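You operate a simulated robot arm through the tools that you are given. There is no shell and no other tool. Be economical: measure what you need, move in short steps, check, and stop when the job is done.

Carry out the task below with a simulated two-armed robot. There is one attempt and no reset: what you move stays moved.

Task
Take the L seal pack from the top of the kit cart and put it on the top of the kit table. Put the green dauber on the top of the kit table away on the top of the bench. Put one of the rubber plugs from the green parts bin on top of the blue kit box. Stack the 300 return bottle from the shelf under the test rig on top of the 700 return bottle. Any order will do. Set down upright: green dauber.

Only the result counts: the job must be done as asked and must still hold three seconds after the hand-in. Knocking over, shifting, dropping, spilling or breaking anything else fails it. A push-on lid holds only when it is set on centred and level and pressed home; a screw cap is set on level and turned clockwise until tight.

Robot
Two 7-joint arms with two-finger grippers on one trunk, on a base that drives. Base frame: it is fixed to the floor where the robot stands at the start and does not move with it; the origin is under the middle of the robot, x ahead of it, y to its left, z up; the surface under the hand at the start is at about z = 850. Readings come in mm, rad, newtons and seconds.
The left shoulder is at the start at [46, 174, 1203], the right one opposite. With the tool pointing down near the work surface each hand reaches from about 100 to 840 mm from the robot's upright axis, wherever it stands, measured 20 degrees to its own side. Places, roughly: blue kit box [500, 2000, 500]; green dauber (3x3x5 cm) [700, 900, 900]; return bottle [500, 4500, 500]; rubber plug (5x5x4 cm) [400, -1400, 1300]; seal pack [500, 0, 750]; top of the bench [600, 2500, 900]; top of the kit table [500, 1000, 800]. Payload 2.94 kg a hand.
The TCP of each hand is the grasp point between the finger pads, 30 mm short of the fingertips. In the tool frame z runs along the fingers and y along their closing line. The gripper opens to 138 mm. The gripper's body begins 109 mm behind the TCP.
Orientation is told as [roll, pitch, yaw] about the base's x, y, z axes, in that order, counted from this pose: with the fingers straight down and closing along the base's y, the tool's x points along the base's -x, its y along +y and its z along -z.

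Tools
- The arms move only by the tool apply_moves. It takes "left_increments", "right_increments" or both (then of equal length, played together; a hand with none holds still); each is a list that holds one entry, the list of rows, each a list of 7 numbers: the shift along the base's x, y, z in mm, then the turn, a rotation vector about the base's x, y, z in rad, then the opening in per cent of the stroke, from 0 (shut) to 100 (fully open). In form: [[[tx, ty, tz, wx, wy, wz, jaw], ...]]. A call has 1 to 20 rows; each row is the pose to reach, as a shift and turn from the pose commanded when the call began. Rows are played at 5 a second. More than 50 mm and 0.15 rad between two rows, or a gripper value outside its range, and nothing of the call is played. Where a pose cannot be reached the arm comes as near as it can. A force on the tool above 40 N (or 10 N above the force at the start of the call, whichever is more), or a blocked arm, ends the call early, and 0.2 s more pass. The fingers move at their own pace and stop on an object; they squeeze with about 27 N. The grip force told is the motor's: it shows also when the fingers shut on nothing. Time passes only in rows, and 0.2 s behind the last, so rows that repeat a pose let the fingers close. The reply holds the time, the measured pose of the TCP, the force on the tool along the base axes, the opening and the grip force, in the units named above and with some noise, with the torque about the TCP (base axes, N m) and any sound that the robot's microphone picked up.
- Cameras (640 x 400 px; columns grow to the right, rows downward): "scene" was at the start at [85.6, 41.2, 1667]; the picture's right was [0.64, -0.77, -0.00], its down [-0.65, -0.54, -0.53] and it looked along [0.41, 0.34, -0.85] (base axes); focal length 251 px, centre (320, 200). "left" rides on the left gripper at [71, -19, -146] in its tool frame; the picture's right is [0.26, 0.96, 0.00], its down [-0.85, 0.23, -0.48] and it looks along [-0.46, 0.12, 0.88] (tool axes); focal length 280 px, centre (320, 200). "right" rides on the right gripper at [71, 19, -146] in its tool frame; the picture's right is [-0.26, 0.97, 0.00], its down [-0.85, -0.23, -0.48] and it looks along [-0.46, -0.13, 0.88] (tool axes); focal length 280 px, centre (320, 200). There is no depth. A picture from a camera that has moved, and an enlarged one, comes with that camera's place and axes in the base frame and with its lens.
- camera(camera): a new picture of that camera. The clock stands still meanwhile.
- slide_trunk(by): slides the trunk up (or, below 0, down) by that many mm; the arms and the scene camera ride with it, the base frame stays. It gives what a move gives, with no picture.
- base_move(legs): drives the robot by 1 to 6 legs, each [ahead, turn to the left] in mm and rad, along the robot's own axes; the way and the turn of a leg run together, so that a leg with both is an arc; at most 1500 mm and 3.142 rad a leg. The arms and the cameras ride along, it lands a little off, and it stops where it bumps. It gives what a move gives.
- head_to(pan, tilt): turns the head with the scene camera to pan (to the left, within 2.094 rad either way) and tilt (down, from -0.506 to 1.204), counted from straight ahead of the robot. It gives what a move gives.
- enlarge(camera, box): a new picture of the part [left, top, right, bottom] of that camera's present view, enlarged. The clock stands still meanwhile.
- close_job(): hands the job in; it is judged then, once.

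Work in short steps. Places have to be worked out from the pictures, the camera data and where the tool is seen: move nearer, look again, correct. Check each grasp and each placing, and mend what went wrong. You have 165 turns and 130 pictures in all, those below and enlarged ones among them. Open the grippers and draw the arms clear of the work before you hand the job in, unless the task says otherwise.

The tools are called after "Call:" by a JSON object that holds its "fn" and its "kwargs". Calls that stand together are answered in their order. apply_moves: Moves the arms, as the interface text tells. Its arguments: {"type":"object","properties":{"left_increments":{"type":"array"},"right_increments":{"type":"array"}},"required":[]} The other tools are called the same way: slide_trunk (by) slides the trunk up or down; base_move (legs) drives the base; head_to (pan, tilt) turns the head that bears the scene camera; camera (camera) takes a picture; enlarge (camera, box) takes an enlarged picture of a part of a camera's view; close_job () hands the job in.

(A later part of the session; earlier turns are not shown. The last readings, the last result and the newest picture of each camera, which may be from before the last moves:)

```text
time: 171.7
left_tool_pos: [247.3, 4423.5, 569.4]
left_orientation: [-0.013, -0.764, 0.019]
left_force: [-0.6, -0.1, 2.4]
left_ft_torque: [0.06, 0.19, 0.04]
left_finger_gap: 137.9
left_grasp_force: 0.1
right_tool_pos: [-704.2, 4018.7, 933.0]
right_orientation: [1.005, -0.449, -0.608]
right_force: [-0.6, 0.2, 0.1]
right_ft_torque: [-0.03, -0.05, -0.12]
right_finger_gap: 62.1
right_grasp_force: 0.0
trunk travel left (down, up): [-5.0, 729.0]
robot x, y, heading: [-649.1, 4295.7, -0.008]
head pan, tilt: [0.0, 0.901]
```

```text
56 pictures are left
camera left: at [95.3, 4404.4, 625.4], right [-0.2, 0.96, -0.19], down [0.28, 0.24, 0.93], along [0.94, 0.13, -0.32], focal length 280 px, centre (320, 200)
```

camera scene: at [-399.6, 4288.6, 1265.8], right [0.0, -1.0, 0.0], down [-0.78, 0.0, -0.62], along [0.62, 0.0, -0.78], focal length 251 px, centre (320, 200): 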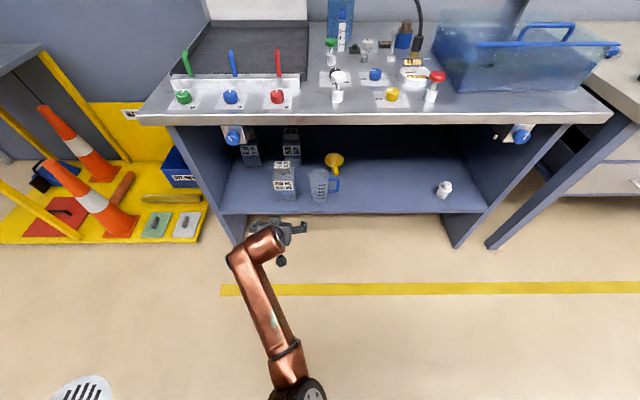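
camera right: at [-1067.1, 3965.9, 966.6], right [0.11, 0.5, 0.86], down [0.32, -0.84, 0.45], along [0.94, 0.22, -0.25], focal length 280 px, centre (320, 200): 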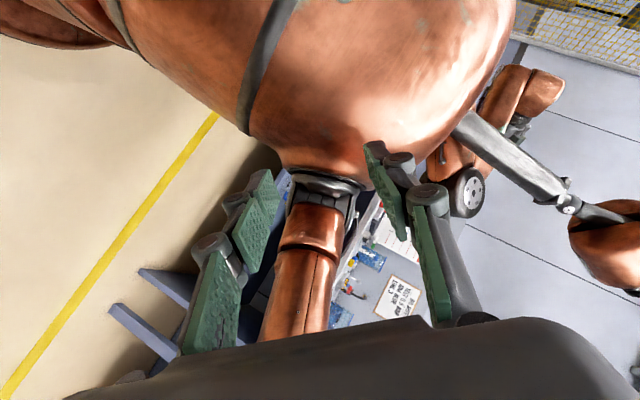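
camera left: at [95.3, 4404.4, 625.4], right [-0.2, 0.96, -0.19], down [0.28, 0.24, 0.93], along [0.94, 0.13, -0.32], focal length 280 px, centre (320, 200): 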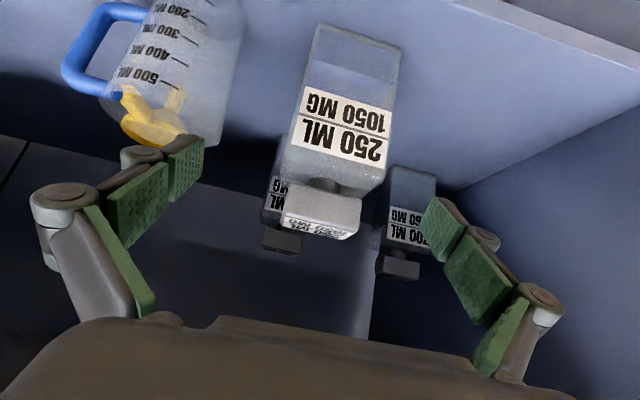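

The view agrees: 300 centre y≈4418, 700 y≈4603, 250 cap top ≈572. I lower the hand slightly and drive in 120 mm, then check clearances.

Call:
{"fn": "apply_moves", "kwargs": {"left_increments": [[[0, 3, -8, 0.01, 0, -0.01, 100], [0, 5, -15, 0.01, 0, -0.01, 100], [0, 5, -15, 0.01, 0, -0.01, 100]]]}}

Call:
{"fn": "base_move", "kwargs": {"legs": [[110, 0]]}}

Call:
{"fn": "camera", "kwargs": {"camera": "scene"}}

Call:
{"fn": "camera", "kwargs": {"camera": "left"}}

```text
time: 172.5
left_tool_pos: [249.0, 4430.1, 548.6]
left_orientation: [0.002, -0.762, -0.002]
left_force: [-0.2, 0.1, 0.2]
left_ft_torque: [-0.01, 0.01, -0.01]
left_finger_gap: 137.9
left_grasp_force: 0.1
right_tool_pos: [-701.6, 4019.4, 933.7]
right_orientation: [1.001, -0.442, -0.606]
right_force: [0.2, 0.3, -0.4]
right_ft_torque: [0.01, 0.0, -0.03]
right_finger_gap: 62.1
right_grasp_force: 0.0
trunk travel left (down, up): [-5.0, 729.0]
robot x, y, heading: [-648.9, 4293.2, -0.003]
head pan, tilt: [0.0, 0.901]
```

```text
time: 173.7
left_tool_pos: [353.9, 4427.5, 561.5]
left_orientation: [-0.001, -0.774, -0.002]
left_force: [-1.0, -1.2, 2.0]
left_ft_torque: [0.0, 0.15, 0.06]
left_finger_gap: 138.2
left_grasp_force: 0.0
right_tool_pos: [-600.8, 4020.3, 931.6]
right_orientation: [1.011, -0.456, -0.611]
right_force: [-1.6, 1.2, -0.4]
right_ft_torque: [0.03, -0.16, -0.16]
right_finger_gap: 62.2
right_grasp_force: 0.0
trunk travel left (down, up): [-5.0, 729.0]
robot x, y, heading: [-536.2, 4291.6, -0.006]
head pan, tilt: [0.0, 0.901]
```

```text
55 pictures are left
camera scene: at [-124.0, 4286.6, 1268.1], right [-0.01, -1.0, 0.0], down [-0.78, 0.0, -0.62], along [0.62, 0.0, -0.78], focal length 251 px, centre (320, 200)
```

scene: 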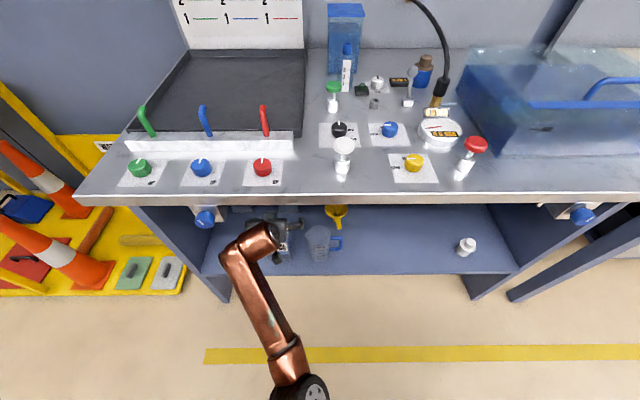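

```text
54 pictures are left
camera left: at [201.9, 4408.8, 615.7], right [-0.19, 0.97, -0.18], down [0.28, 0.23, 0.93], along [0.94, 0.12, -0.31], focal length 280 px, centre (320, 200)
```

left: 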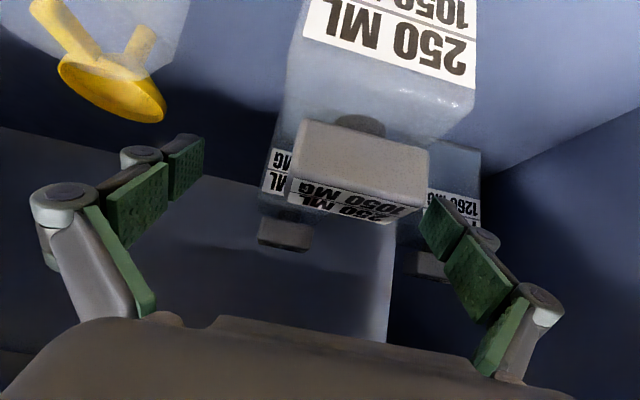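

The elbow hangs low, so the wrist is the highest point and passes under the edge. Clearances look fine, so I drive in another 140 mm.

Call:
{"fn": "base_move", "kwargs": {"legs": [[140, 0]]}}

Call:
{"fn": "camera", "kwargs": {"camera": "left"}}

```text
time: 175.1
left_tool_pos: [494.0, 4425.5, 563.8]
left_orientation: [0.0, -0.776, -0.002]
left_force: [0.4, -0.6, 2.0]
left_ft_torque: [0.08, 0.16, 0.02]
left_finger_gap: 138.0
left_grasp_force: 0.1
right_tool_pos: [-463.0, 4019.0, 930.4]
right_orientation: [1.013, -0.459, -0.612]
right_force: [-1.1, 0.2, -0.2]
right_ft_torque: [-0.02, -0.07, -0.1]
right_finger_gap: 62.2
right_grasp_force: 0.0
trunk travel left (down, up): [-5.0, 729.0]
robot x, y, heading: [-398.7, 4294.5, -0.005]
head pan, tilt: [0.0, 0.901]
```

```text
53 pictures are left
camera left: at [341.1, 4407.1, 617.9], right [-0.18, 0.97, -0.18], down [0.27, 0.23, 0.93], along [0.94, 0.12, -0.3], focal length 280 px, centre (320, 200)
```

left: 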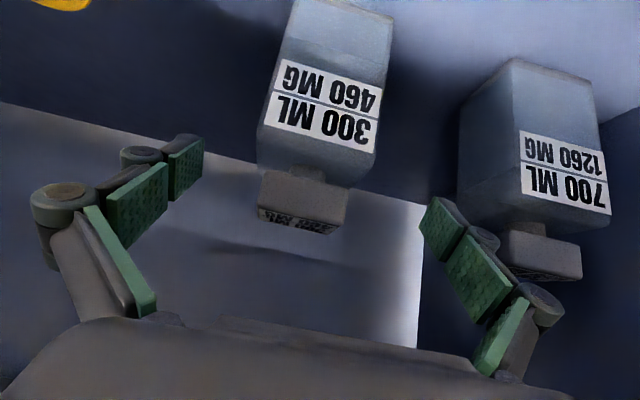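

Excellent view: the 300 bottle is at y≈4418 with its front at x≈500. I go down over its body and close.

Call:
{"fn": "apply_moves", "kwargs": {"left_increments": [[[10, -4, -12, 0, 0, 0, 100], [20, -8, -25, 0, 0, 0, 100], [30, -8, -38, 0, 0, 0, 100], [38, -8, -50, 0, 0, 0, 100], [44, -8, -62, 0, 0, 0, 100], [44, -8, -62, 0, 0, 0, 100]]]}}

Call:
{"fn": "camera", "kwargs": {"camera": "left"}}

```text
time: 176.4
left_tool_pos: [540.3, 4417.1, 497.7]
left_orientation: [0.0, -0.773, -0.002]
left_force: [-0.5, -0.7, -0.2]
left_ft_torque: [-0.02, 0.0, 0.02]
left_finger_gap: 138.2
left_grasp_force: 0.0
right_tool_pos: [-459.5, 4019.1, 931.3]
right_orientation: [1.009, -0.456, -0.613]
right_force: [-0.2, -1.0, -0.6]
right_ft_torque: [0.0, 0.0, 0.02]
right_finger_gap: 62.0
right_grasp_force: 0.0
trunk travel left (down, up): [-5.0, 729.0]
robot x, y, heading: [-401.5, 4287.7, -0.009]
head pan, tilt: [0.0, 0.901]
```

```text
52 pictures are left
camera left: at [387.1, 4399.6, 552.2], right [-0.19, 0.97, -0.18], down [0.28, 0.23, 0.93], along [0.94, 0.12, -0.31], focal length 280 px, centre (320, 200)
```

left: 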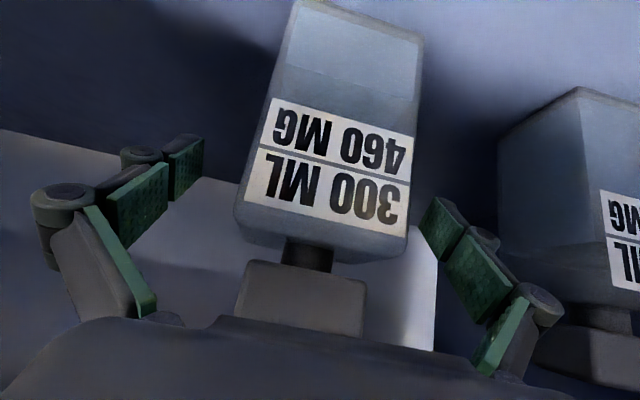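

Centred on the bottle. I close the jaws.

Call:
{"fn": "apply_moves", "kwargs": {"left_increments": [[[0, 0, 0, 0, 0, 0, 70], [0, 0, 0, 0, 0, 0, 55], [0, 0, 0, 0, 0, 0, 45], [0, 0, 0, 0, 0, 0, 45], [0, 0, 0, 0, 0, 0, 45], [0, 0, 0, 0, 0, 0, 45]]]}}

```text
time: 177.8
left_tool_pos: [539.2, 4418.3, 497.8]
left_orientation: [0.003, -0.774, -0.002]
left_force: [-0.6, 2.8, 2.3]
left_ft_torque: [0.35, 0.03, 0.05]
left_finger_gap: 87.6
left_grasp_force: 26.8
right_tool_pos: [-460.2, 4019.2, 931.3]
right_orientation: [1.011, -0.454, -0.612]
right_force: [-0.1, 0.6, -0.1]
right_ft_torque: [-0.02, 0.02, -0.01]
right_finger_gap: 62.1
right_grasp_force: 0.0
trunk travel left (down, up): [-5.0, 729.0]
robot x, y, heading: [-400.1, 4293.2, -0.005]
head pan, tilt: [0.0, 0.901]
```

Gripped at 87.6 mm. I lift it 10 mm and ease it back 60 mm with the arm.

Call:
{"fn": "apply_moves", "kwargs": {"left_increments": [[[0, 0, 6, 0, 0, 0, 45], [0, 0, 12, 0, 0, 0, 45], [0, 0, 14, 0, 0, 0, 45], [-20, 0, 14, 0, 0, 0, 45], [-40, 0, 14, 0, 0, 0, 45], [-60, 0, 14, 0, 0, 0, 45], [-60, 0, 14, 0, 0, 0, 45]]]}}

Call:
{"fn": "camera", "kwargs": {"camera": "left"}}

```text
time: 179.4
left_tool_pos: [480.2, 4417.4, 510.9]
left_orientation: [0.001, -0.771, -0.001]
left_force: [0.4, -0.6, -4.4]
left_ft_torque: [0.08, 0.06, 0.07]
left_finger_gap: 87.7
left_grasp_force: 26.8
right_tool_pos: [-459.2, 4019.4, 930.3]
right_orientation: [1.009, -0.455, -0.614]
right_force: [0.6, 0.7, 0.6]
right_ft_torque: [-0.03, 0.01, 0.01]
right_finger_gap: 61.9
right_grasp_force: 0.1
trunk travel left (down, up): [-5.0, 729.0]
robot x, y, heading: [-398.3, 4289.4, -0.002]
head pan, tilt: [0.0, 0.901]
```

```text
51 pictures are left
camera left: at [327.1, 4399.2, 565.9], right [-0.19, 0.97, -0.18], down [0.28, 0.23, 0.93], along [0.94, 0.12, -0.31], focal length 280 px, centre (320, 200)
```

left: 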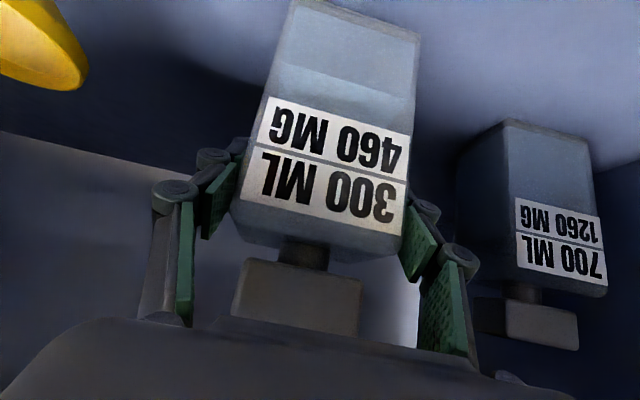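

The bottle is free. The lane to the left is obstructed overhead by the valve pipe, so I'll carry it right: raise 28 mm, go in deeper past the funnel, then rotate the base to the right.

Call:
{"fn": "apply_moves", "kwargs": {"left_increments": [[[8, 0, 10, 0, 0, 0, 45], [16, 0, 20, 0, 0, 0, 45], [24, 0, 28, 0, 0, 0, 45], [24, 0, 28, 0, 0, 0, 45]]]}}

Call:
{"fn": "base_move", "kwargs": {"legs": [[85, 0]]}}

Call:
{"fn": "camera", "kwargs": {"camera": "left"}}

```text
time: 180.4
left_tool_pos: [503.8, 4418.7, 537.6]
left_orientation: [0.0, -0.771, -0.002]
left_force: [-0.5, 0.2, -4.1]
left_ft_torque: [0.0, 0.05, -0.01]
left_finger_gap: 87.5
left_grasp_force: 26.9
right_tool_pos: [-459.4, 4018.3, 929.8]
right_orientation: [1.008, -0.456, -0.612]
right_force: [-1.1, -0.6, -0.1]
right_ft_torque: [0.04, -0.02, 0.05]
right_finger_gap: 62.1
right_grasp_force: 0.0
trunk travel left (down, up): [-5.0, 729.0]
robot x, y, heading: [-401.5, 4290.8, -0.004]
head pan, tilt: [0.0, 0.901]
```

```text
time: 181.5
left_tool_pos: [583.6, 4415.2, 548.3]
left_orientation: [-0.001, -0.783, 0.0]
left_force: [-0.8, 0.5, -3.6]
left_ft_torque: [0.03, 0.04, 0.01]
left_finger_gap: 87.8
left_grasp_force: 27.0
right_tool_pos: [-383.5, 4019.3, 928.1]
right_orientation: [1.018, -0.465, -0.615]
right_force: [0.1, 0.4, -0.9]
right_ft_torque: [0.01, -0.08, 0.02]
right_finger_gap: 61.9
right_grasp_force: 0.1
trunk travel left (down, up): [-5.0, 729.0]
robot x, y, heading: [-312.6, 4290.8, -0.008]
head pan, tilt: [0.0, 0.901]
```

```text
50 pictures are left
camera left: at [430.1, 4398.0, 601.1], right [-0.18, 0.97, -0.19], down [0.27, 0.23, 0.94], along [0.95, 0.12, -0.3], focal length 280 px, centre (320, 200)
```

left: 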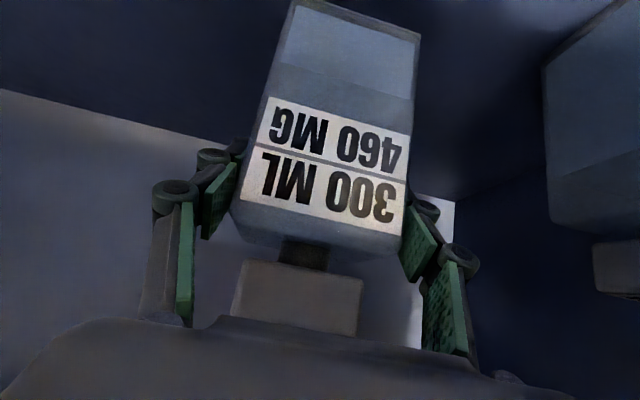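

The shoulder is near the rig edge, so instead of turning the base I sweep the bottle right with the arm, along x≈584 behind the funnel.

Call:
{"fn": "apply_moves", "kwargs": {"left_increments": [[[0, -30, 0, 0, 0, 0, 45], [0, -60, 0, 0, 0, 0, 45], [0, -90, 0, 0, 0, 0, 45], [0, -120, 0, 0, 0, 0, 45], [0, -150, 0, 0, 0, 0, 45], [0, -180, 0, 0, 0, 0, 45], [0, -180, 0, 0, 0, 0, 45]]]}}

Call:
{"fn": "camera", "kwargs": {"camera": "left"}}

Call:
{"fn": "camera", "kwargs": {"camera": "scene"}}

```text
time: 183.1
left_tool_pos: [594.4, 4275.8, 552.8]
left_orientation: [-0.002, -0.78, -0.027]
left_force: [0.7, -0.6, -4.7]
left_ft_torque: [-0.01, 0.07, -0.01]
left_finger_gap: 87.5
left_grasp_force: 26.4
left hand out of reach, approached as far as the arm can: row 5, 6, 7
right_tool_pos: [-383.6, 4019.4, 927.5]
right_orientation: [1.017, -0.466, -0.617]
right_force: [-0.1, -0.2, 0.6]
right_ft_torque: [0.03, -0.05, 0.01]
right_finger_gap: 62.2
right_grasp_force: 0.1
trunk travel left (down, up): [-5.0, 729.0]
robot x, y, heading: [-317.2, 4289.8, -0.01]
head pan, tilt: [0.0, 0.901]
```

```text
49 pictures are left
camera left: at [440.9, 4260.7, 606.0], right [-0.16, 0.97, -0.18], down [0.27, 0.22, 0.94], along [0.95, 0.1, -0.3], focal length 280 px, centre (320, 200)
```

left: 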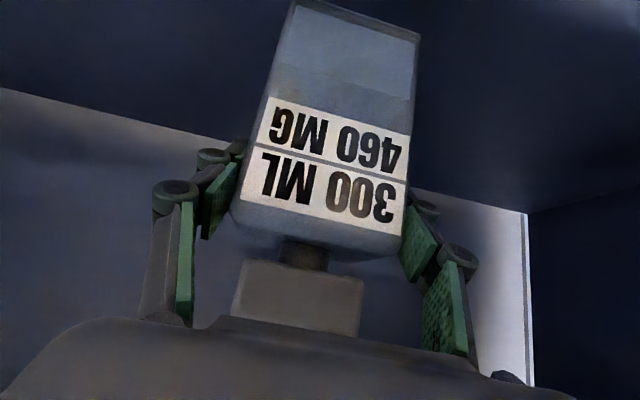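

```text
48 pictures are left
camera scene: at [108.7, 4284.7, 1265.0], right [-0.01, -1.0, 0.0], down [-0.78, 0.01, -0.62], along [0.62, 0.0, -0.78], focal length 251 px, centre (320, 200)
```

scene: 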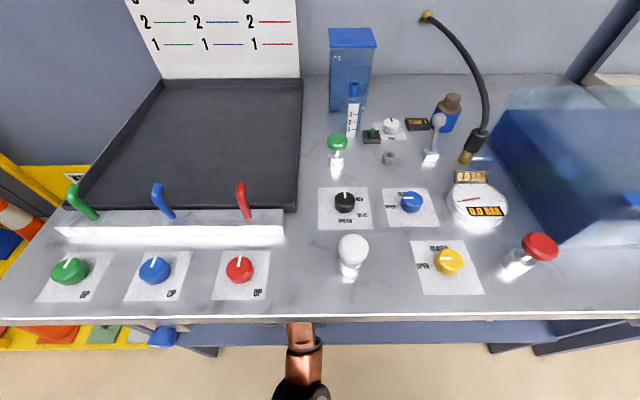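

The lateral reach ends at y≈4276. I extend the arm 100 mm deeper (the shelf is deep), then back the base by the same to gain room for turning.

Call:
{"fn": "apply_moves", "kwargs": {"left_increments": [[[20, 0, 0, 0, 0, 0, 45], [40, 0, 0, 0, 0, 0, 45], [60, 0, 0, 0, 0, 0, 45], [80, 0, 0, 0, 0, 0, 45], [100, 0, 0, 0, 0, 0, 45], [100, 0, 0, 0, 0, 0, 45]]]}}

Call:
{"fn": "base_move", "kwargs": {"legs": [[-95, 0]]}}

```text
time: 184.5
left_tool_pos: [694.8, 4275.9, 551.7]
left_orientation: [0.0, -0.784, -0.004]
left_force: [0.0, -0.7, -4.3]
left_ft_torque: [0.02, 0.04, 0.0]
left_finger_gap: 87.7
left_grasp_force: 26.7
right_tool_pos: [-383.8, 4018.2, 928.8]
right_orientation: [1.017, -0.464, -0.615]
right_force: [0.4, -0.5, 0.9]
right_ft_torque: [-0.01, 0.01, 0.03]
right_finger_gap: 62.1
right_grasp_force: 0.0
trunk travel left (down, up): [-5.0, 729.0]
robot x, y, heading: [-312.3, 4288.6, -0.004]
head pan, tilt: [0.0, 0.901]
```

```text
time: 185.7
left_tool_pos: [588.4, 4266.8, 558.9]
left_orientation: [-0.005, -0.775, -0.019]
left_force: [-0.2, -3.3, -3.7]
left_ft_torque: [0.14, 0.06, 0.11]
left_finger_gap: 87.6
left_grasp_force: 26.9
right_tool_pos: [-493.7, 4021.5, 915.3]
right_orientation: [1.055, -0.496, -0.635]
right_force: [-0.5, 0.1, 3.1]
right_ft_torque: [-0.17, 0.24, -0.06]
right_finger_gap: 62.1
right_grasp_force: 0.0
trunk travel left (down, up): [-5.0, 729.0]
robot x, y, heading: [-405.4, 4292.1, -0.007]
head pan, tilt: [0.0, 0.901]
stopped in leg 1: the robot was blocked; the commanded pose is now the measured one
```

The stop came only 2 mm short, perhaps rocking from the braking. I check attitude and the left view.

Call:
{"fn": "camera", "kwargs": {"camera": "scene"}}

Call:
{"fn": "head_to", "kwargs": {"pan": 0.1, "tilt": 0.9}}

Call:
{"fn": "camera", "kwargs": {"camera": "scene"}}

```text
47 pictures are left
camera scene: at [68.2, 4286.2, 1253.3], right [-0.01, -1.0, 0.0], down [-0.81, 0.01, -0.59], along [0.59, -0.01, -0.81], focal length 251 px, centre (320, 200)
```

scene: 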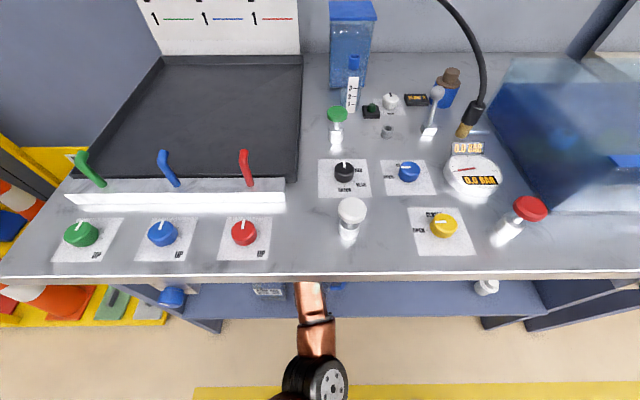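

```text
time: 186.4
left_tool_pos: [565.8, 4249.7, 579.9]
left_orientation: [-0.022, -0.798, -0.025]
left_force: [-2.6, -7.5, -6.4]
left_ft_torque: [0.29, -0.13, 0.43]
left_finger_gap: 87.4
left_grasp_force: 26.8
right_tool_pos: [-517.9, 4020.3, 908.9]
right_orientation: [1.061, -0.521, -0.631]
right_force: [1.5, 6.4, 6.3]
right_ft_torque: [-0.94, 0.74, -0.53]
right_finger_gap: 62.0
right_grasp_force: 0.1
trunk travel left (down, up): [-5.0, 729.0]
robot x, y, heading: [-405.0, 4292.0, -0.011]
head pan, tilt: [0.099, 0.901]
```

```text
46 pictures are left
camera scene: at [19.2, 4291.8, 1264.9], right [0.09, -1.0, 0.0], down [-0.78, -0.07, -0.62], along [0.62, 0.06, -0.79], focal length 251 px, centre (320, 200)
```

scene: 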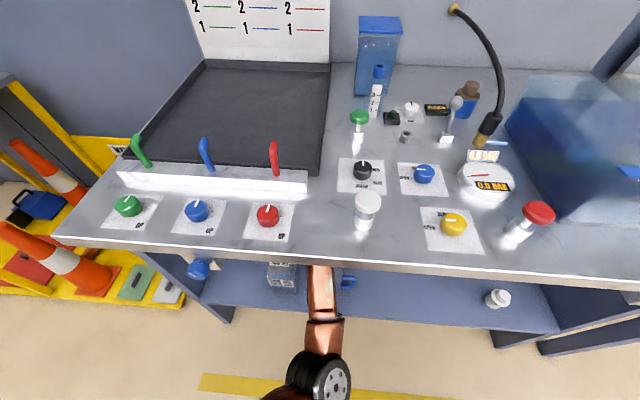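

It rocked and settled level; the hand ended slightly higher and nearer. I correct it: back to x≈592, z≈552.

Call:
{"fn": "apply_moves", "kwargs": {"left_increments": [[[8, 3, -8, 0, 0, 0, 45], [16, 6, -16, 0, 0, 0, 45], [24, 8, -24, 0, 0, 0, 45], [26, 8, -28, 0.01, 0, 0.01, 45], [26, 8, -28, 0.02, 0.0, 0.02, 45], [26, 8, -28, 0.02, 0.0, 0.02, 45]]]}}

Call:
{"fn": "camera", "kwargs": {"camera": "left"}}

```text
time: 187.8
left_tool_pos: [600.0, 4269.3, 547.8]
left_orientation: [0.022, -0.798, -0.021]
left_force: [-0.1, 0.7, -4.2]
left_ft_torque: [0.0, 0.03, 0.03]
left_finger_gap: 87.5
left_grasp_force: 26.8
right_tool_pos: [-513.6, 4019.1, 907.6]
right_orientation: [1.073, -0.516, -0.642]
right_force: [0.2, 0.0, -0.3]
right_ft_torque: [-0.01, 0.01, -0.04]
right_finger_gap: 62.1
right_grasp_force: 0.0
trunk travel left (down, up): [-5.0, 729.0]
robot x, y, heading: [-406.4, 4292.0, -0.006]
head pan, tilt: [0.099, 0.901]
```

```text
45 pictures are left
camera left: at [446.6, 4251.1, 598.5], right [-0.18, 0.97, -0.17], down [0.25, 0.21, 0.94], along [0.95, 0.12, -0.28], focal length 280 px, centre (320, 200)
```

left: 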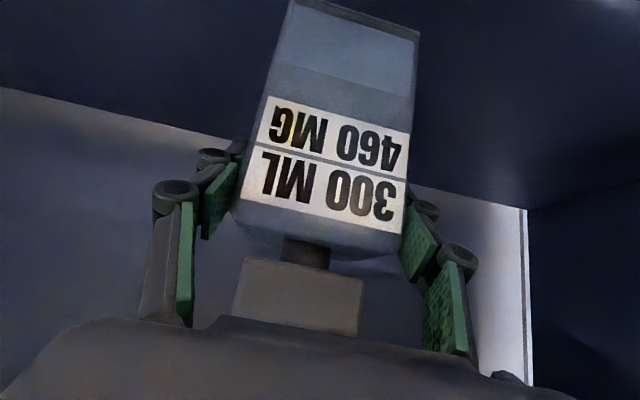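

Held well at (600, 4269, 548). I turn the base right in two gentle steps to sweep behind the funnel.

Call:
{"fn": "base_move", "kwargs": {"legs": [[0, -0.13]]}}

Call:
{"fn": "base_move", "kwargs": {"legs": [[0, -0.13]]}}

Call:
{"fn": "camera", "kwargs": {"camera": "scene"}}

```text
time: 188.7
left_tool_pos: [598.5, 4218.3, 545.0]
left_orientation: [0.023, -0.795, -0.072]
left_force: [0.9, 0.3, -4.7]
left_ft_torque: [-0.03, 0.05, -0.03]
left_finger_gap: 87.6
left_grasp_force: 26.8
right_tool_pos: [-528.0, 4020.6, 907.9]
right_orientation: [1.065, -0.508, -0.655]
right_force: [-0.7, 0.6, -0.4]
right_ft_torque: [-0.05, 0.04, -0.07]
right_finger_gap: 62.3
right_grasp_force: 0.1
trunk travel left (down, up): [-5.0, 729.0]
robot x, y, heading: [-405.6, 4290.4, -0.058]
head pan, tilt: [0.099, 0.901]
stopped in leg 1: the robot was blocked; the commanded pose is now the measured one
```

```text
time: 189.7
left_tool_pos: [578.6, 4085.7, 547.7]
left_orientation: [0.025, -0.799, -0.207]
left_force: [-0.4, -0.5, -3.7]
left_ft_torque: [0.04, 0.09, 0.02]
left_finger_gap: 87.6
left_grasp_force: 27.5
right_tool_pos: [-563.1, 4037.1, 906.8]
right_orientation: [1.07, -0.51, -0.785]
right_force: [-0.8, 0.0, -0.3]
right_ft_torque: [0.02, -0.05, 0.07]
right_finger_gap: 62.0
right_grasp_force: 0.1
trunk travel left (down, up): [-5.0, 729.0]
robot x, y, heading: [-402.8, 4289.8, -0.186]
head pan, tilt: [0.099, 0.901]
```

```text
44 pictures are left
camera scene: at [11.6, 4214.3, 1265.1], right [-0.09, -1.0, 0.0], down [-0.78, 0.07, -0.62], along [0.62, -0.05, -0.78], focal length 251 px, centre (320, 200)
```

scene: 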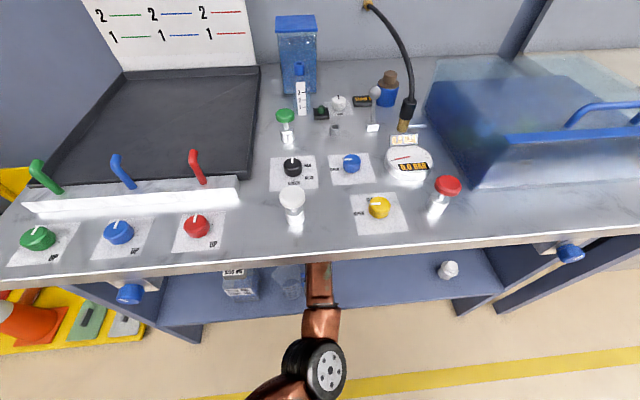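

Clear of the funnel. I turn a little more, then back out to the open part of the shelf, where I'll set it down and regrasp it low and flat.

Call:
{"fn": "base_move", "kwargs": {"legs": [[0, -0.07]]}}

Call:
{"fn": "base_move", "kwargs": {"legs": [[-120, 0]]}}

Call:
{"fn": "camera", "kwargs": {"camera": "scene"}}

```text
time: 190.5
left_tool_pos: [562.3, 4017.2, 546.6]
left_orientation: [0.023, -0.797, -0.277]
left_force: [0.1, 1.2, -4.5]
left_ft_torque: [-0.02, 0.01, 0.0]
left_finger_gap: 87.6
left_grasp_force: 26.9
right_tool_pos: [-581.2, 4049.7, 907.7]
right_orientation: [1.067, -0.509, -0.856]
right_force: [0.6, 0.3, -0.2]
right_ft_torque: [0.0, 0.01, 0.06]
right_finger_gap: 62.0
right_grasp_force: 0.1
trunk travel left (down, up): [-5.0, 729.0]
robot x, y, heading: [-400.0, 4289.3, -0.263]
head pan, tilt: [0.099, 0.901]
```

```text
time: 191.8
left_tool_pos: [472.2, 4073.1, 551.5]
left_orientation: [0.059, -0.803, -0.281]
left_force: [-0.3, 1.7, -2.3]
left_ft_torque: [-0.08, 0.16, -0.18]
left_finger_gap: 87.6
left_grasp_force: 26.8
right_tool_pos: [-698.9, 4072.0, 870.8]
right_orientation: [1.015, -0.649, -0.745]
right_force: [-0.1, 5.2, -1.2]
right_ft_torque: [-0.18, -0.18, -0.52]
right_finger_gap: 62.1
right_grasp_force: 0.0
trunk travel left (down, up): [-5.0, 729.0]
robot x, y, heading: [-507.8, 4316.0, -0.261]
head pan, tilt: [0.099, 0.901]
stopped in leg 1: the robot was blocked; the commanded pose is now the measured one
```

```text
43 pictures are left
camera scene: at [-30.7, 4195.6, 1248.5], right [-0.16, -0.99, -0.01], down [-0.81, 0.14, -0.58], along [0.57, -0.09, -0.82], focal length 251 px, centre (320, 200)
```

scene: 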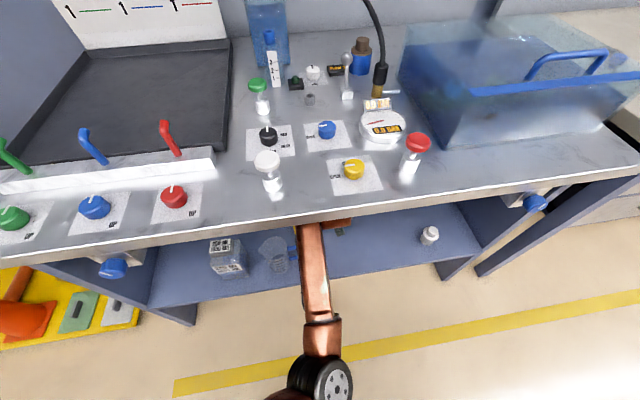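

Reversing rocks it forward. I let it settle and read the pose.

Call:
{"fn": "head_to", "kwargs": {"pan": 0.0, "tilt": 0.9}}

Call:
{"fn": "head_to", "kwargs": {"pan": 0.15, "tilt": 0.9}}

Call:
{"fn": "camera", "kwargs": {"camera": "left"}}

```text
time: 192.4
left_tool_pos: [435.1, 4060.3, 595.3]
left_orientation: [0.039, -0.85, -0.289]
left_force: [-0.9, -5.0, -1.6]
left_ft_torque: [0.29, 0.21, 0.27]
left_finger_gap: 87.3
left_grasp_force: 27.3
right_tool_pos: [-736.9, 4084.9, 858.9]
right_orientation: [1.043, -0.709, -0.791]
right_force: [1.4, 2.1, 1.0]
right_ft_torque: [-0.19, 0.2, -0.2]
right_finger_gap: 62.3
right_grasp_force: 0.1
trunk travel left (down, up): [-5.0, 729.0]
robot x, y, heading: [-505.8, 4316.1, -0.264]
head pan, tilt: [0.0, 0.901]
```

```text
time: 193.1
left_tool_pos: [436.2, 4048.8, 571.2]
left_orientation: [0.031, -0.819, -0.295]
left_force: [-0.2, -2.2, -6.2]
left_ft_torque: [0.07, 0.01, 0.05]
left_finger_gap: 87.7
left_grasp_force: 26.7
right_tool_pos: [-720.7, 4072.7, 861.5]
right_orientation: [1.036, -0.694, -0.781]
right_force: [1.7, 0.8, -0.9]
right_ft_torque: [0.01, 0.08, 0.12]
right_finger_gap: 61.9
right_grasp_force: 0.1
trunk travel left (down, up): [-5.0, 729.0]
robot x, y, heading: [-506.7, 4321.3, -0.264]
head pan, tilt: [0.15, 0.901]
```

```text
42 pictures are left
camera left: at [281.8, 4071.3, 618.0], right [0.09, 0.98, -0.17], down [0.28, 0.14, 0.95], along [0.96, -0.13, -0.26], focal length 280 px, centre (320, 200)
```

left: 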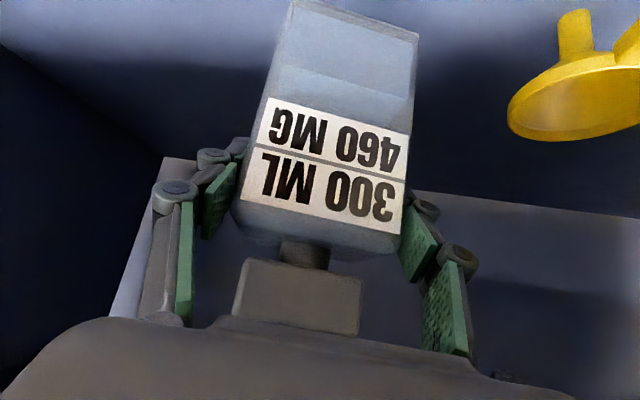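

Settled at (436, 4049, 571). I bring the bottle forward to x≈330, upright, and lower it onto the shelf until touch.

Call:
{"fn": "apply_moves", "kwargs": {"left_increments": [[[-25, 2, -5, 0.005, 0.02, 0, 45], [-50, 4, -15, 0.013, 0.043, 0, 45], [-75, 6, -25, 0.013, 0.043, 0, 45], [-100, 8, -40, 0.013, 0.043, 0, 45], [-100, 8, -55, 0.013, 0.043, 0, 45], [-100, 8, -62, 0.013, 0.043, 0, 45], [-100, 8, -66, 0.013, 0.043, 0, 45], [-100, 8, -70, 0.013, 0.043, 0, 45], [-100, 8, -74, 0.013, 0.043, 0, 45], [-100, 8, -78, 0.013, 0.043, 0, 45], [-100, 8, -82, 0.013, 0.043, 0, 45]]]}}

```text
time: 195.5
left_tool_pos: [351.7, 4084.1, 499.2]
left_orientation: [0.022, -0.782, -0.308]
left_force: [-0.4, 1.3, 9.8]
left_ft_torque: [-0.37, 0.45, -0.04]
left_finger_gap: 87.8
left_grasp_force: 26.8
left hand out of reach, approached as far as the arm can: row 2, 3, 4, 5, 6, 7, 8, 9, 10, 11
right_tool_pos: [-722.3, 4071.6, 862.5]
right_orientation: [1.037, -0.694, -0.784]
right_force: [-0.3, -0.2, -0.5]
right_ft_torque: [0.04, 0.04, 0.01]
right_finger_gap: 62.3
right_grasp_force: 0.0
trunk travel left (down, up): [-5.0, 729.0]
robot x, y, heading: [-508.5, 4315.2, -0.262]
head pan, tilt: [0.15, 0.901]
```

It rests on the shelf (same height as at the pick). I open and withdraw along the finger direction.

Call:
{"fn": "apply_moves", "kwargs": {"left_increments": [[[0, 0, 0, 0, 0, 0, 60], [0, 0, 0, 0, 0, 0, 80], [0, 0, 0, 0, 0, 0, 100], [0, 0, 0, 0, 0, 0, 100], [-20, 6, 18, 0, 0, 0, 100], [-42, 12, 38, 0, 0, 0, 100], [-65, 20, 55, 0, 0, 0, 100], [-95, 28, 70, 0, 0, 0, 100], [-130, 38, 80, 0, 0, 0, 100], [-170, 50, 80, 0, 0, 0, 100]]]}}

Call:
{"fn": "camera", "kwargs": {"camera": "left"}}

```text
time: 197.9
left_tool_pos: [208.4, 4168.3, 587.6]
left_orientation: [0.106, -0.81, -0.339]
left_force: [0.4, -0.8, 0.2]
left_ft_torque: [-0.04, -0.02, -0.03]
left_finger_gap: 138.1
left_grasp_force: 0.0
left hand out of reach, approached as far as the arm can: row 5, 6, 7, 8, 9, 10
right_tool_pos: [-720.1, 4072.3, 863.8]
right_orientation: [1.036, -0.691, -0.783]
right_force: [-0.2, -0.5, 0.0]
right_ft_torque: [0.01, 0.01, 0.01]
right_finger_gap: 61.8
right_grasp_force: 0.1
trunk travel left (down, up): [-5.0, 729.0]
robot x, y, heading: [-504.8, 4320.3, -0.261]
head pan, tilt: [0.15, 0.901]
stopped in row 10 (left hand): the arm was blocked; the commanded pose is now the measured one
```

```text
41 pictures are left
camera left: at [53.0, 4187.4, 634.6], right [0.08, 0.99, -0.12], down [0.27, 0.09, 0.96], along [0.96, -0.11, -0.26], focal length 280 px, centre (320, 200)
```

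left: 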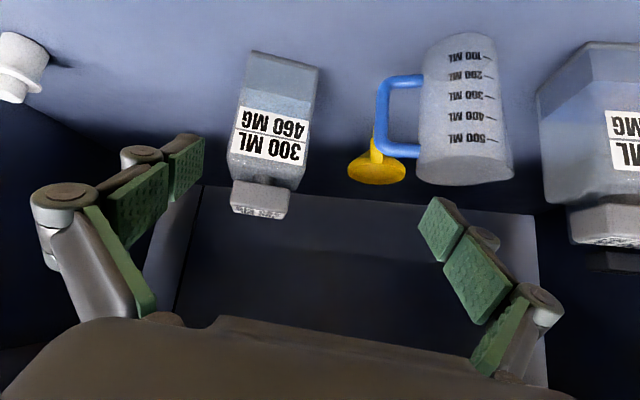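

The bottle stands upright in the open, everything else still in place. I back off in short legs to have room for a flat, low regrasp.

Call:
{"fn": "base_move", "kwargs": {"legs": [[-60, 0], [-60, -0.06], [-40, -0.06]]}}

```text
time: 199.4
left_tool_pos: [110.5, 4172.7, 597.5]
left_orientation: [0.116, -0.826, -0.378]
left_force: [-0.6, -0.5, 0.7]
left_ft_torque: [0.06, 0.02, 0.08]
left_finger_gap: 137.9
left_grasp_force: 0.1
right_tool_pos: [-818.6, 4111.4, 859.0]
right_orientation: [1.036, -0.687, -0.804]
right_force: [-0.1, 0.8, -0.5]
right_ft_torque: [-0.02, 0.0, -0.05]
right_finger_gap: 62.4
right_grasp_force: 0.1
trunk travel left (down, up): [-5.0, 729.0]
robot x, y, heading: [-594.9, 4342.9, -0.293]
head pan, tilt: [0.15, 0.901]
stopped in leg 2: the robot was blocked; the commanded pose is now the measured one
```

I continue the small back-off and turn.

Call:
{"fn": "base_move", "kwargs": {"legs": [[-60, 0]]}}

Call:
{"fn": "base_move", "kwargs": {"legs": [[0, -0.09]]}}

Call:
{"fn": "apply_moves", "kwargs": {"left_increments": [[[30, -10, -15, -0.03, -0.05, 0.0, 100], [60, -20, -30, -0.06, -0.1, 0.0, 100], [90, -25, -50, -0.06, -0.15, 0.0, 100], [110, -30, -70, -0.06, -0.2, 0.0, 100], [120, -35, -95, -0.06, -0.25, 0.0, 100], [120, -35, -120, -0.06, -0.3, 0.0, 100], [120, -35, -140, -0.06, -0.35, 0.0, 100], [120, -35, -140, -0.06, -0.35, 0.0, 100]]]}}

Call:
{"fn": "camera", "kwargs": {"camera": "left"}}

```text
time: 200.4
left_tool_pos: [54.4, 4188.6, 593.1]
left_orientation: [0.115, -0.819, -0.375]
left_force: [0.7, 0.4, -0.7]
left_ft_torque: [0.02, -0.02, 0.03]
left_finger_gap: 138.0
left_grasp_force: 0.2
right_tool_pos: [-873.2, 4127.4, 859.9]
right_orientation: [1.03, -0.683, -0.799]
right_force: [0.2, 0.0, 0.3]
right_ft_torque: [0.05, 0.02, 0.0]
right_finger_gap: 62.0
right_grasp_force: 0.0
trunk travel left (down, up): [-5.0, 729.0]
robot x, y, heading: [-651.9, 4360.8, -0.294]
head pan, tilt: [0.15, 0.901]
```

```text
time: 201.3
left_tool_pos: [36.4, 4126.9, 592.9]
left_orientation: [0.111, -0.82, -0.465]
left_force: [-0.8, 1.2, 0.6]
left_ft_torque: [-0.01, 0.04, -0.02]
left_finger_gap: 138.1
left_grasp_force: 0.2
right_tool_pos: [-894.0, 4149.7, 859.9]
right_orientation: [1.03, -0.683, -0.89]
right_force: [0.3, 0.3, 0.5]
right_ft_torque: [-0.06, 0.02, -0.06]
right_finger_gap: 61.9
right_grasp_force: 0.0
trunk travel left (down, up): [-5.0, 729.0]
robot x, y, heading: [-652.8, 4356.6, -0.377]
head pan, tilt: [0.15, 0.901]
```

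```text
time: 203.3
left_tool_pos: [189.0, 4118.8, 470.0]
left_orientation: [0.579, -1.161, -0.857]
left_force: [0.3, 0.1, -0.4]
left_ft_torque: [0.03, 0.0, 0.0]
left_finger_gap: 137.9
left_grasp_force: 0.0
right_tool_pos: [-893.9, 4149.6, 859.6]
right_orientation: [1.03, -0.684, -0.891]
right_force: [0.7, -0.4, -0.4]
right_ft_torque: [0.03, -0.03, 0.0]
right_finger_gap: 61.9
right_grasp_force: 0.1
trunk travel left (down, up): [-5.0, 729.0]
robot x, y, heading: [-649.3, 4362.4, -0.383]
head pan, tilt: [0.15, 0.901]
stopped in row 8 (left hand): the arm was blocked; the commanded pose is now the measured one
```

```text
40 pictures are left
camera left: at [31.5, 4156.2, 448.1], right [0.23, 0.97, -0.03], down [-0.14, 0.06, 0.99], along [0.96, -0.22, 0.16], focal length 280 px, centre (320, 200)
```

left: 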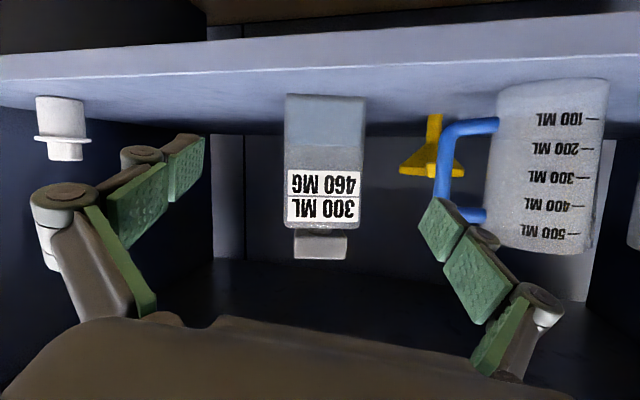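

The hand is now nearly flat and low (fingers 19° down). I fix its roll, narrow the jaws to spare the jug handle, and line up with the bottle.

Call:
{"fn": "apply_moves", "kwargs": {"left_increments": [[[3, 4, -10, -0.1, 0.025, 0.005, 80], [6, 8, -20, -0.2, 0.05, 0.01, 80], [8, 10, -32, -0.215, 0.055, 0.01, 80], [8, 10, -38, -0.215, 0.055, 0.01, 80], [8, 10, -38, -0.215, 0.055, 0.01, 80]]]}}

Call:
{"fn": "camera", "kwargs": {"camera": "left"}}

```text
time: 204.5
left_tool_pos: [197.8, 4129.1, 430.0]
left_orientation: [0.008, -1.234, -0.306]
left_force: [0.2, 0.0, 0.6]
left_ft_torque: [-0.05, -0.01, -0.01]
left_finger_gap: 110.6
left_grasp_force: 0.0
right_tool_pos: [-893.3, 4148.5, 860.0]
right_orientation: [1.03, -0.682, -0.89]
right_force: [0.4, -0.4, -0.1]
right_ft_torque: [-0.01, 0.0, 0.01]
right_finger_gap: 62.1
right_grasp_force: 0.0
trunk travel left (down, up): [-5.0, 729.0]
robot x, y, heading: [-652.5, 4357.2, -0.386]
head pan, tilt: [0.15, 0.901]
```

```text
39 pictures are left
camera left: at [37.6, 4158.9, 411.4], right [0.2, 0.95, -0.25], down [-0.09, 0.27, 0.96], along [0.97, -0.17, 0.14], focal length 280 px, centre (320, 200)
```

left: 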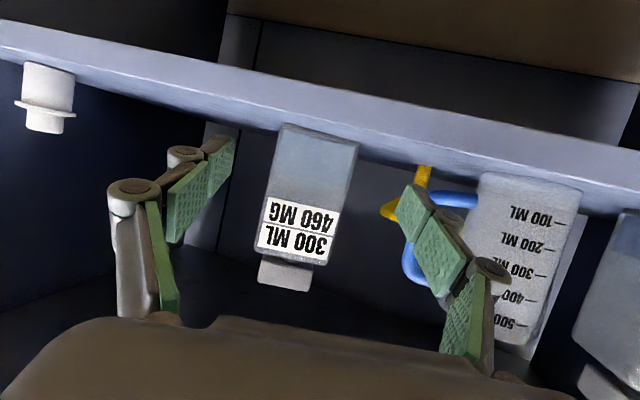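

Well aligned. I advance 155 mm along the hand's direction and check before closing.

Call:
{"fn": "apply_moves", "kwargs": {"left_increments": [[[24, -7, 0, 0, 0, 0, 80], [48, -14, 0, 0, 0, 0, 80], [72, -21, 0, 0, 0, 0, 80], [96, -28, 0, 0, 0, 0, 80], [120, -36, 0, 0, 0, 0, 80], [140, -42, 0, 0, 0, 0, 80], [152, -46, 0, 0, 0, 0, 80], [152, -46, 0, 0, 0, 0, 80]]]}}

Call:
{"fn": "camera", "kwargs": {"camera": "left"}}

```text
time: 206.3
left_tool_pos: [346.7, 4080.9, 429.7]
left_orientation: [-0.027, -1.232, -0.283]
left_force: [0.6, 0.5, -0.2]
left_ft_torque: [0.0, 0.02, -0.04]
left_finger_gap: 110.4
left_grasp_force: 0.0
right_tool_pos: [-893.4, 4147.8, 859.3]
right_orientation: [1.03, -0.683, -0.89]
right_force: [-0.1, 0.0, -0.1]
right_ft_torque: [0.01, -0.01, 0.01]
right_finger_gap: 62.1
right_grasp_force: 0.0
trunk travel left (down, up): [-5.0, 729.0]
robot x, y, heading: [-656.5, 4360.1, -0.388]
head pan, tilt: [0.15, 0.901]
```

```text
38 pictures are left
camera left: at [187.6, 4112.3, 411.1], right [0.21, 0.94, -0.26], down [-0.09, 0.28, 0.96], along [0.97, -0.18, 0.14], focal length 280 px, centre (320, 200)
```

left: 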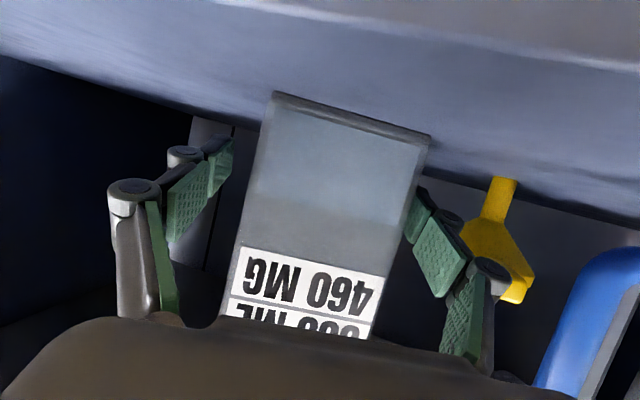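

The bottle's lower body is between the pads, so I close.

Call:
{"fn": "apply_moves", "kwargs": {"left_increments": [[[0, 0, 0, 0, 0, 0, 65], [0, 0, 0, 0, 0, 0, 50], [0, 0, 0, 0, 0, 0, 45], [0, 0, 0, 0, 0, 0, 45], [0, 0, 0, 0, 0, 0, 45]]]}}

Call:
{"fn": "apply_moves", "kwargs": {"left_increments": [[[0, 0, 5, 0, 0, 0, 45], [0, 0, 12, 0, 0, 0, 45], [0, 0, 20, 0, 0, 0, 45], [0, 0, 20, 0, 0, 0, 45]]]}}

Call:
{"fn": "camera", "kwargs": {"camera": "left"}}

```text
time: 207.5
left_tool_pos: [346.5, 4082.0, 430.6]
left_orientation: [-0.023, -1.232, -0.285]
left_force: [0.8, 1.7, 1.7]
left_ft_torque: [0.29, -0.15, 0.03]
left_finger_gap: 87.5
left_grasp_force: 26.9
right_tool_pos: [-894.9, 4148.2, 858.7]
right_orientation: [1.03, -0.683, -0.89]
right_force: [-0.4, 0.6, 0.8]
right_ft_torque: [0.02, 0.02, 0.01]
right_finger_gap: 62.3
right_grasp_force: 0.0
trunk travel left (down, up): [-5.0, 729.0]
robot x, y, heading: [-650.4, 4360.1, -0.386]
head pan, tilt: [0.15, 0.901]
```

```text
time: 208.5
left_tool_pos: [346.1, 4081.2, 449.1]
left_orientation: [-0.024, -1.229, -0.287]
left_force: [0.7, 0.0, -3.4]
left_ft_torque: [0.03, 0.07, 0.01]
left_finger_gap: 87.8
left_grasp_force: 27.0
right_tool_pos: [-892.4, 4148.5, 859.5]
right_orientation: [1.031, -0.683, -0.891]
right_force: [0.0, 0.3, 0.7]
right_ft_torque: [-0.04, -0.02, -0.01]
right_finger_gap: 62.0
right_grasp_force: 0.0
trunk travel left (down, up): [-5.0, 729.0]
robot x, y, heading: [-651.2, 4360.7, -0.388]
head pan, tilt: [0.15, 0.901]
```

```text
37 pictures are left
camera left: at [187.2, 4112.2, 430.5], right [0.21, 0.94, -0.26], down [-0.09, 0.28, 0.96], along [0.97, -0.18, 0.14], focal length 280 px, centre (320, 200)
```

left: 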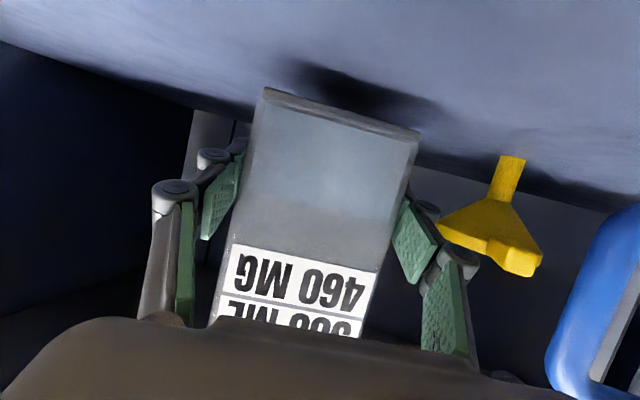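

Lifted and upright. I raise it 50 mm more and back out in short legs.

Call:
{"fn": "apply_moves", "kwargs": {"left_increments": [[[0, 0, 15, 0, 0, 0, 45], [0, 0, 32, 0, 0, 0, 45], [0, 0, 50, 0, 0, 0, 45], [0, 0, 50, 0, 0, 0, 45]]]}}

Call:
{"fn": "base_move", "kwargs": {"legs": [[-50, 0]]}}

Call:
{"fn": "base_move", "kwargs": {"legs": [[-50, 0]]}}

Call:
{"fn": "base_move", "kwargs": {"legs": [[-60, 0]]}}

```text
time: 209.5
left_tool_pos: [346.2, 4080.6, 498.4]
left_orientation: [-0.025, -1.232, -0.285]
left_force: [0.0, 0.6, -3.9]
left_ft_torque: [0.04, 0.06, 0.02]
left_finger_gap: 87.6
left_grasp_force: 26.8
right_tool_pos: [-892.9, 4148.2, 859.0]
right_orientation: [1.03, -0.682, -0.889]
right_force: [0.1, -0.1, -0.2]
right_ft_torque: [-0.03, 0.0, -0.02]
right_finger_gap: 62.1
right_grasp_force: 0.2
trunk travel left (down, up): [-5.0, 729.0]
robot x, y, heading: [-651.2, 4358.2, -0.387]
head pan, tilt: [0.15, 0.901]
```

```text
time: 210.4
left_tool_pos: [301.5, 4098.8, 497.0]
left_orientation: [-0.025, -1.232, -0.283]
left_force: [-0.4, -0.2, -3.9]
left_ft_torque: [0.06, 0.11, -0.01]
left_finger_gap: 87.5
left_grasp_force: 27.3
right_tool_pos: [-938.0, 4166.4, 859.3]
right_orientation: [1.03, -0.679, -0.888]
right_force: [0.9, 0.0, -0.4]
right_ft_torque: [0.0, 0.04, 0.03]
right_finger_gap: 62.0
right_grasp_force: 0.1
trunk travel left (down, up): [-5.0, 729.0]
robot x, y, heading: [-698.6, 4377.1, -0.382]
head pan, tilt: [0.15, 0.901]
```

```text
time: 211.3
left_tool_pos: [252.0, 4119.2, 506.4]
left_orientation: [-0.028, -1.24, -0.283]
left_force: [-0.7, -0.6, -4.1]
left_ft_torque: [0.02, 0.13, 0.0]
left_finger_gap: 87.6
left_grasp_force: 27.5
right_tool_pos: [-990.8, 4188.3, 858.7]
right_orientation: [1.031, -0.691, -0.895]
right_force: [-0.8, -0.1, -0.4]
right_ft_torque: [0.0, -0.01, -0.02]
right_finger_gap: 62.0
right_grasp_force: 0.1
trunk travel left (down, up): [-5.0, 729.0]
robot x, y, heading: [-745.0, 4396.7, -0.387]
head pan, tilt: [0.15, 0.901]
```

```text
time: 212.3
left_tool_pos: [198.8, 4140.9, 502.9]
left_orientation: [-0.024, -1.235, -0.285]
left_force: [0.0, 0.0, -4.4]
left_ft_torque: [0.03, 0.09, 0.01]
left_finger_gap: 87.5
left_grasp_force: 26.9
right_tool_pos: [-1042.6, 4205.7, 861.3]
right_orientation: [1.032, -0.68, -0.888]
right_force: [-0.2, -1.0, 0.1]
right_ft_torque: [0.0, 0.06, 0.11]
right_finger_gap: 62.2
right_grasp_force: 0.0
trunk travel left (down, up): [-5.0, 729.0]
robot x, y, heading: [-798.3, 4422.5, -0.385]
head pan, tilt: [0.15, 0.901]
```

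Smooth. I reverse three more short legs, which also brings me to the right y, and then turn to face the rig squarely.

Call:
{"fn": "base_move", "kwargs": {"legs": [[-55, 0]]}}

Call:
{"fn": "base_move", "kwargs": {"legs": [[-55, 0]]}}

Call:
{"fn": "base_move", "kwargs": {"legs": [[-55, 0]]}}

Call:
{"fn": "base_move", "kwargs": {"legs": [[0, 0.19]]}}

Call:
{"fn": "base_move", "kwargs": {"legs": [[0, 0.19]]}}

Call:
{"fn": "camera", "kwargs": {"camera": "left"}}

```text
time: 213.2
left_tool_pos: [142.8, 4164.5, 512.1]
left_orientation: [-0.03, -1.246, -0.281]
left_force: [1.1, -0.1, -4.1]
left_ft_torque: [0.02, 0.11, 0.0]
left_finger_gap: 87.7
left_grasp_force: 26.7
right_tool_pos: [-1102.6, 4230.1, 857.0]
right_orientation: [1.038, -0.689, -0.889]
right_force: [-0.6, 0.1, 0.1]
right_ft_torque: [-0.01, -0.04, -0.02]
right_finger_gap: 62.2
right_grasp_force: 0.0
trunk travel left (down, up): [-5.0, 729.0]
robot x, y, heading: [-853.5, 4438.8, -0.385]
head pan, tilt: [0.15, 0.901]
```

```text
time: 214.2
left_tool_pos: [93.4, 4183.1, 510.8]
left_orientation: [-0.028, -1.244, -0.279]
left_force: [-0.4, -0.7, -3.2]
left_ft_torque: [0.03, 0.1, 0.0]
left_finger_gap: 87.6
left_grasp_force: 27.1
right_tool_pos: [-1152.0, 4245.2, 861.9]
right_orientation: [1.042, -0.679, -0.882]
right_force: [0.4, -1.4, 0.5]
right_ft_torque: [0.03, 0.04, 0.1]
right_finger_gap: 62.0
right_grasp_force: 0.0
trunk travel left (down, up): [-5.0, 729.0]
robot x, y, heading: [-906.9, 4459.5, -0.382]
head pan, tilt: [0.15, 0.901]
```

```text
time: 215.1
left_tool_pos: [39.0, 4206.3, 518.9]
left_orientation: [-0.032, -1.253, -0.276]
left_force: [-1.4, 0.5, -3.4]
left_ft_torque: [0.07, 0.12, -0.01]
left_finger_gap: 87.7
left_grasp_force: 27.6
right_tool_pos: [-1209.4, 4268.8, 859.2]
right_orientation: [1.046, -0.685, -0.882]
right_force: [0.1, -0.2, 0.0]
right_ft_torque: [0.01, 0.03, 0.01]
right_finger_gap: 62.0
right_grasp_force: 0.1
trunk travel left (down, up): [-5.0, 729.0]
robot x, y, heading: [-956.2, 4480.3, -0.383]
head pan, tilt: [0.15, 0.901]
```

```text
time: 216.3
left_tool_pos: [72.1, 4398.1, 517.8]
left_orientation: [-0.041, -1.252, -0.078]
left_force: [-0.7, -2.3, -3.5]
left_ft_torque: [0.02, 0.12, 0.12]
left_finger_gap: 87.6
left_grasp_force: 27.1
right_tool_pos: [-1164.3, 4224.3, 861.8]
right_orientation: [1.046, -0.683, -0.693]
right_force: [-0.1, -0.5, 0.9]
right_ft_torque: [-0.07, 0.08, -0.04]
right_finger_gap: 62.3
right_grasp_force: 0.0
trunk travel left (down, up): [-5.0, 729.0]
robot x, y, heading: [-953.4, 4481.9, -0.193]
head pan, tilt: [0.15, 0.901]
```

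```text
time: 217.4
left_tool_pos: [70.1, 4592.3, 519.5]
left_orientation: [-0.045, -1.252, 0.113]
left_force: [-0.9, -2.0, -3.0]
left_ft_torque: [0.02, 0.12, 0.07]
left_finger_gap: 87.7
left_grasp_force: 26.6
right_tool_pos: [-1113.4, 4190.6, 863.6]
right_orientation: [1.044, -0.677, -0.499]
right_force: [-0.3, -0.2, -0.2]
right_ft_torque: [-0.11, 0.05, -0.04]
right_finger_gap: 62.2
right_grasp_force: 0.1
trunk travel left (down, up): [-5.0, 729.0]
robot x, y, heading: [-953.3, 4476.0, -0.006]
head pan, tilt: [0.15, 0.901]
```

```text
36 pictures are left
camera left: at [-88.9, 4562.1, 496.9], right [-0.15, 0.95, -0.26], down [-0.2, 0.23, 0.95], along [0.97, 0.2, 0.16], focal length 280 px, centre (320, 200)
```

left: 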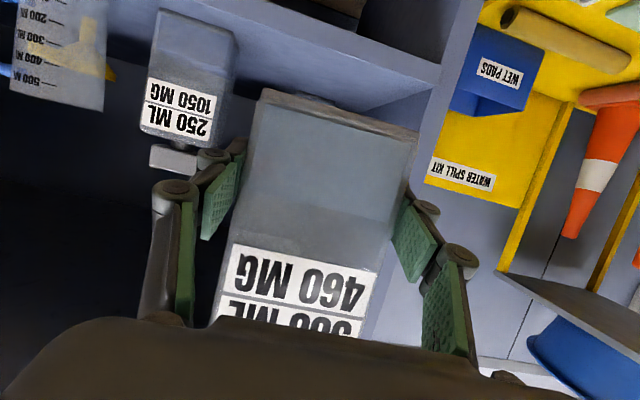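

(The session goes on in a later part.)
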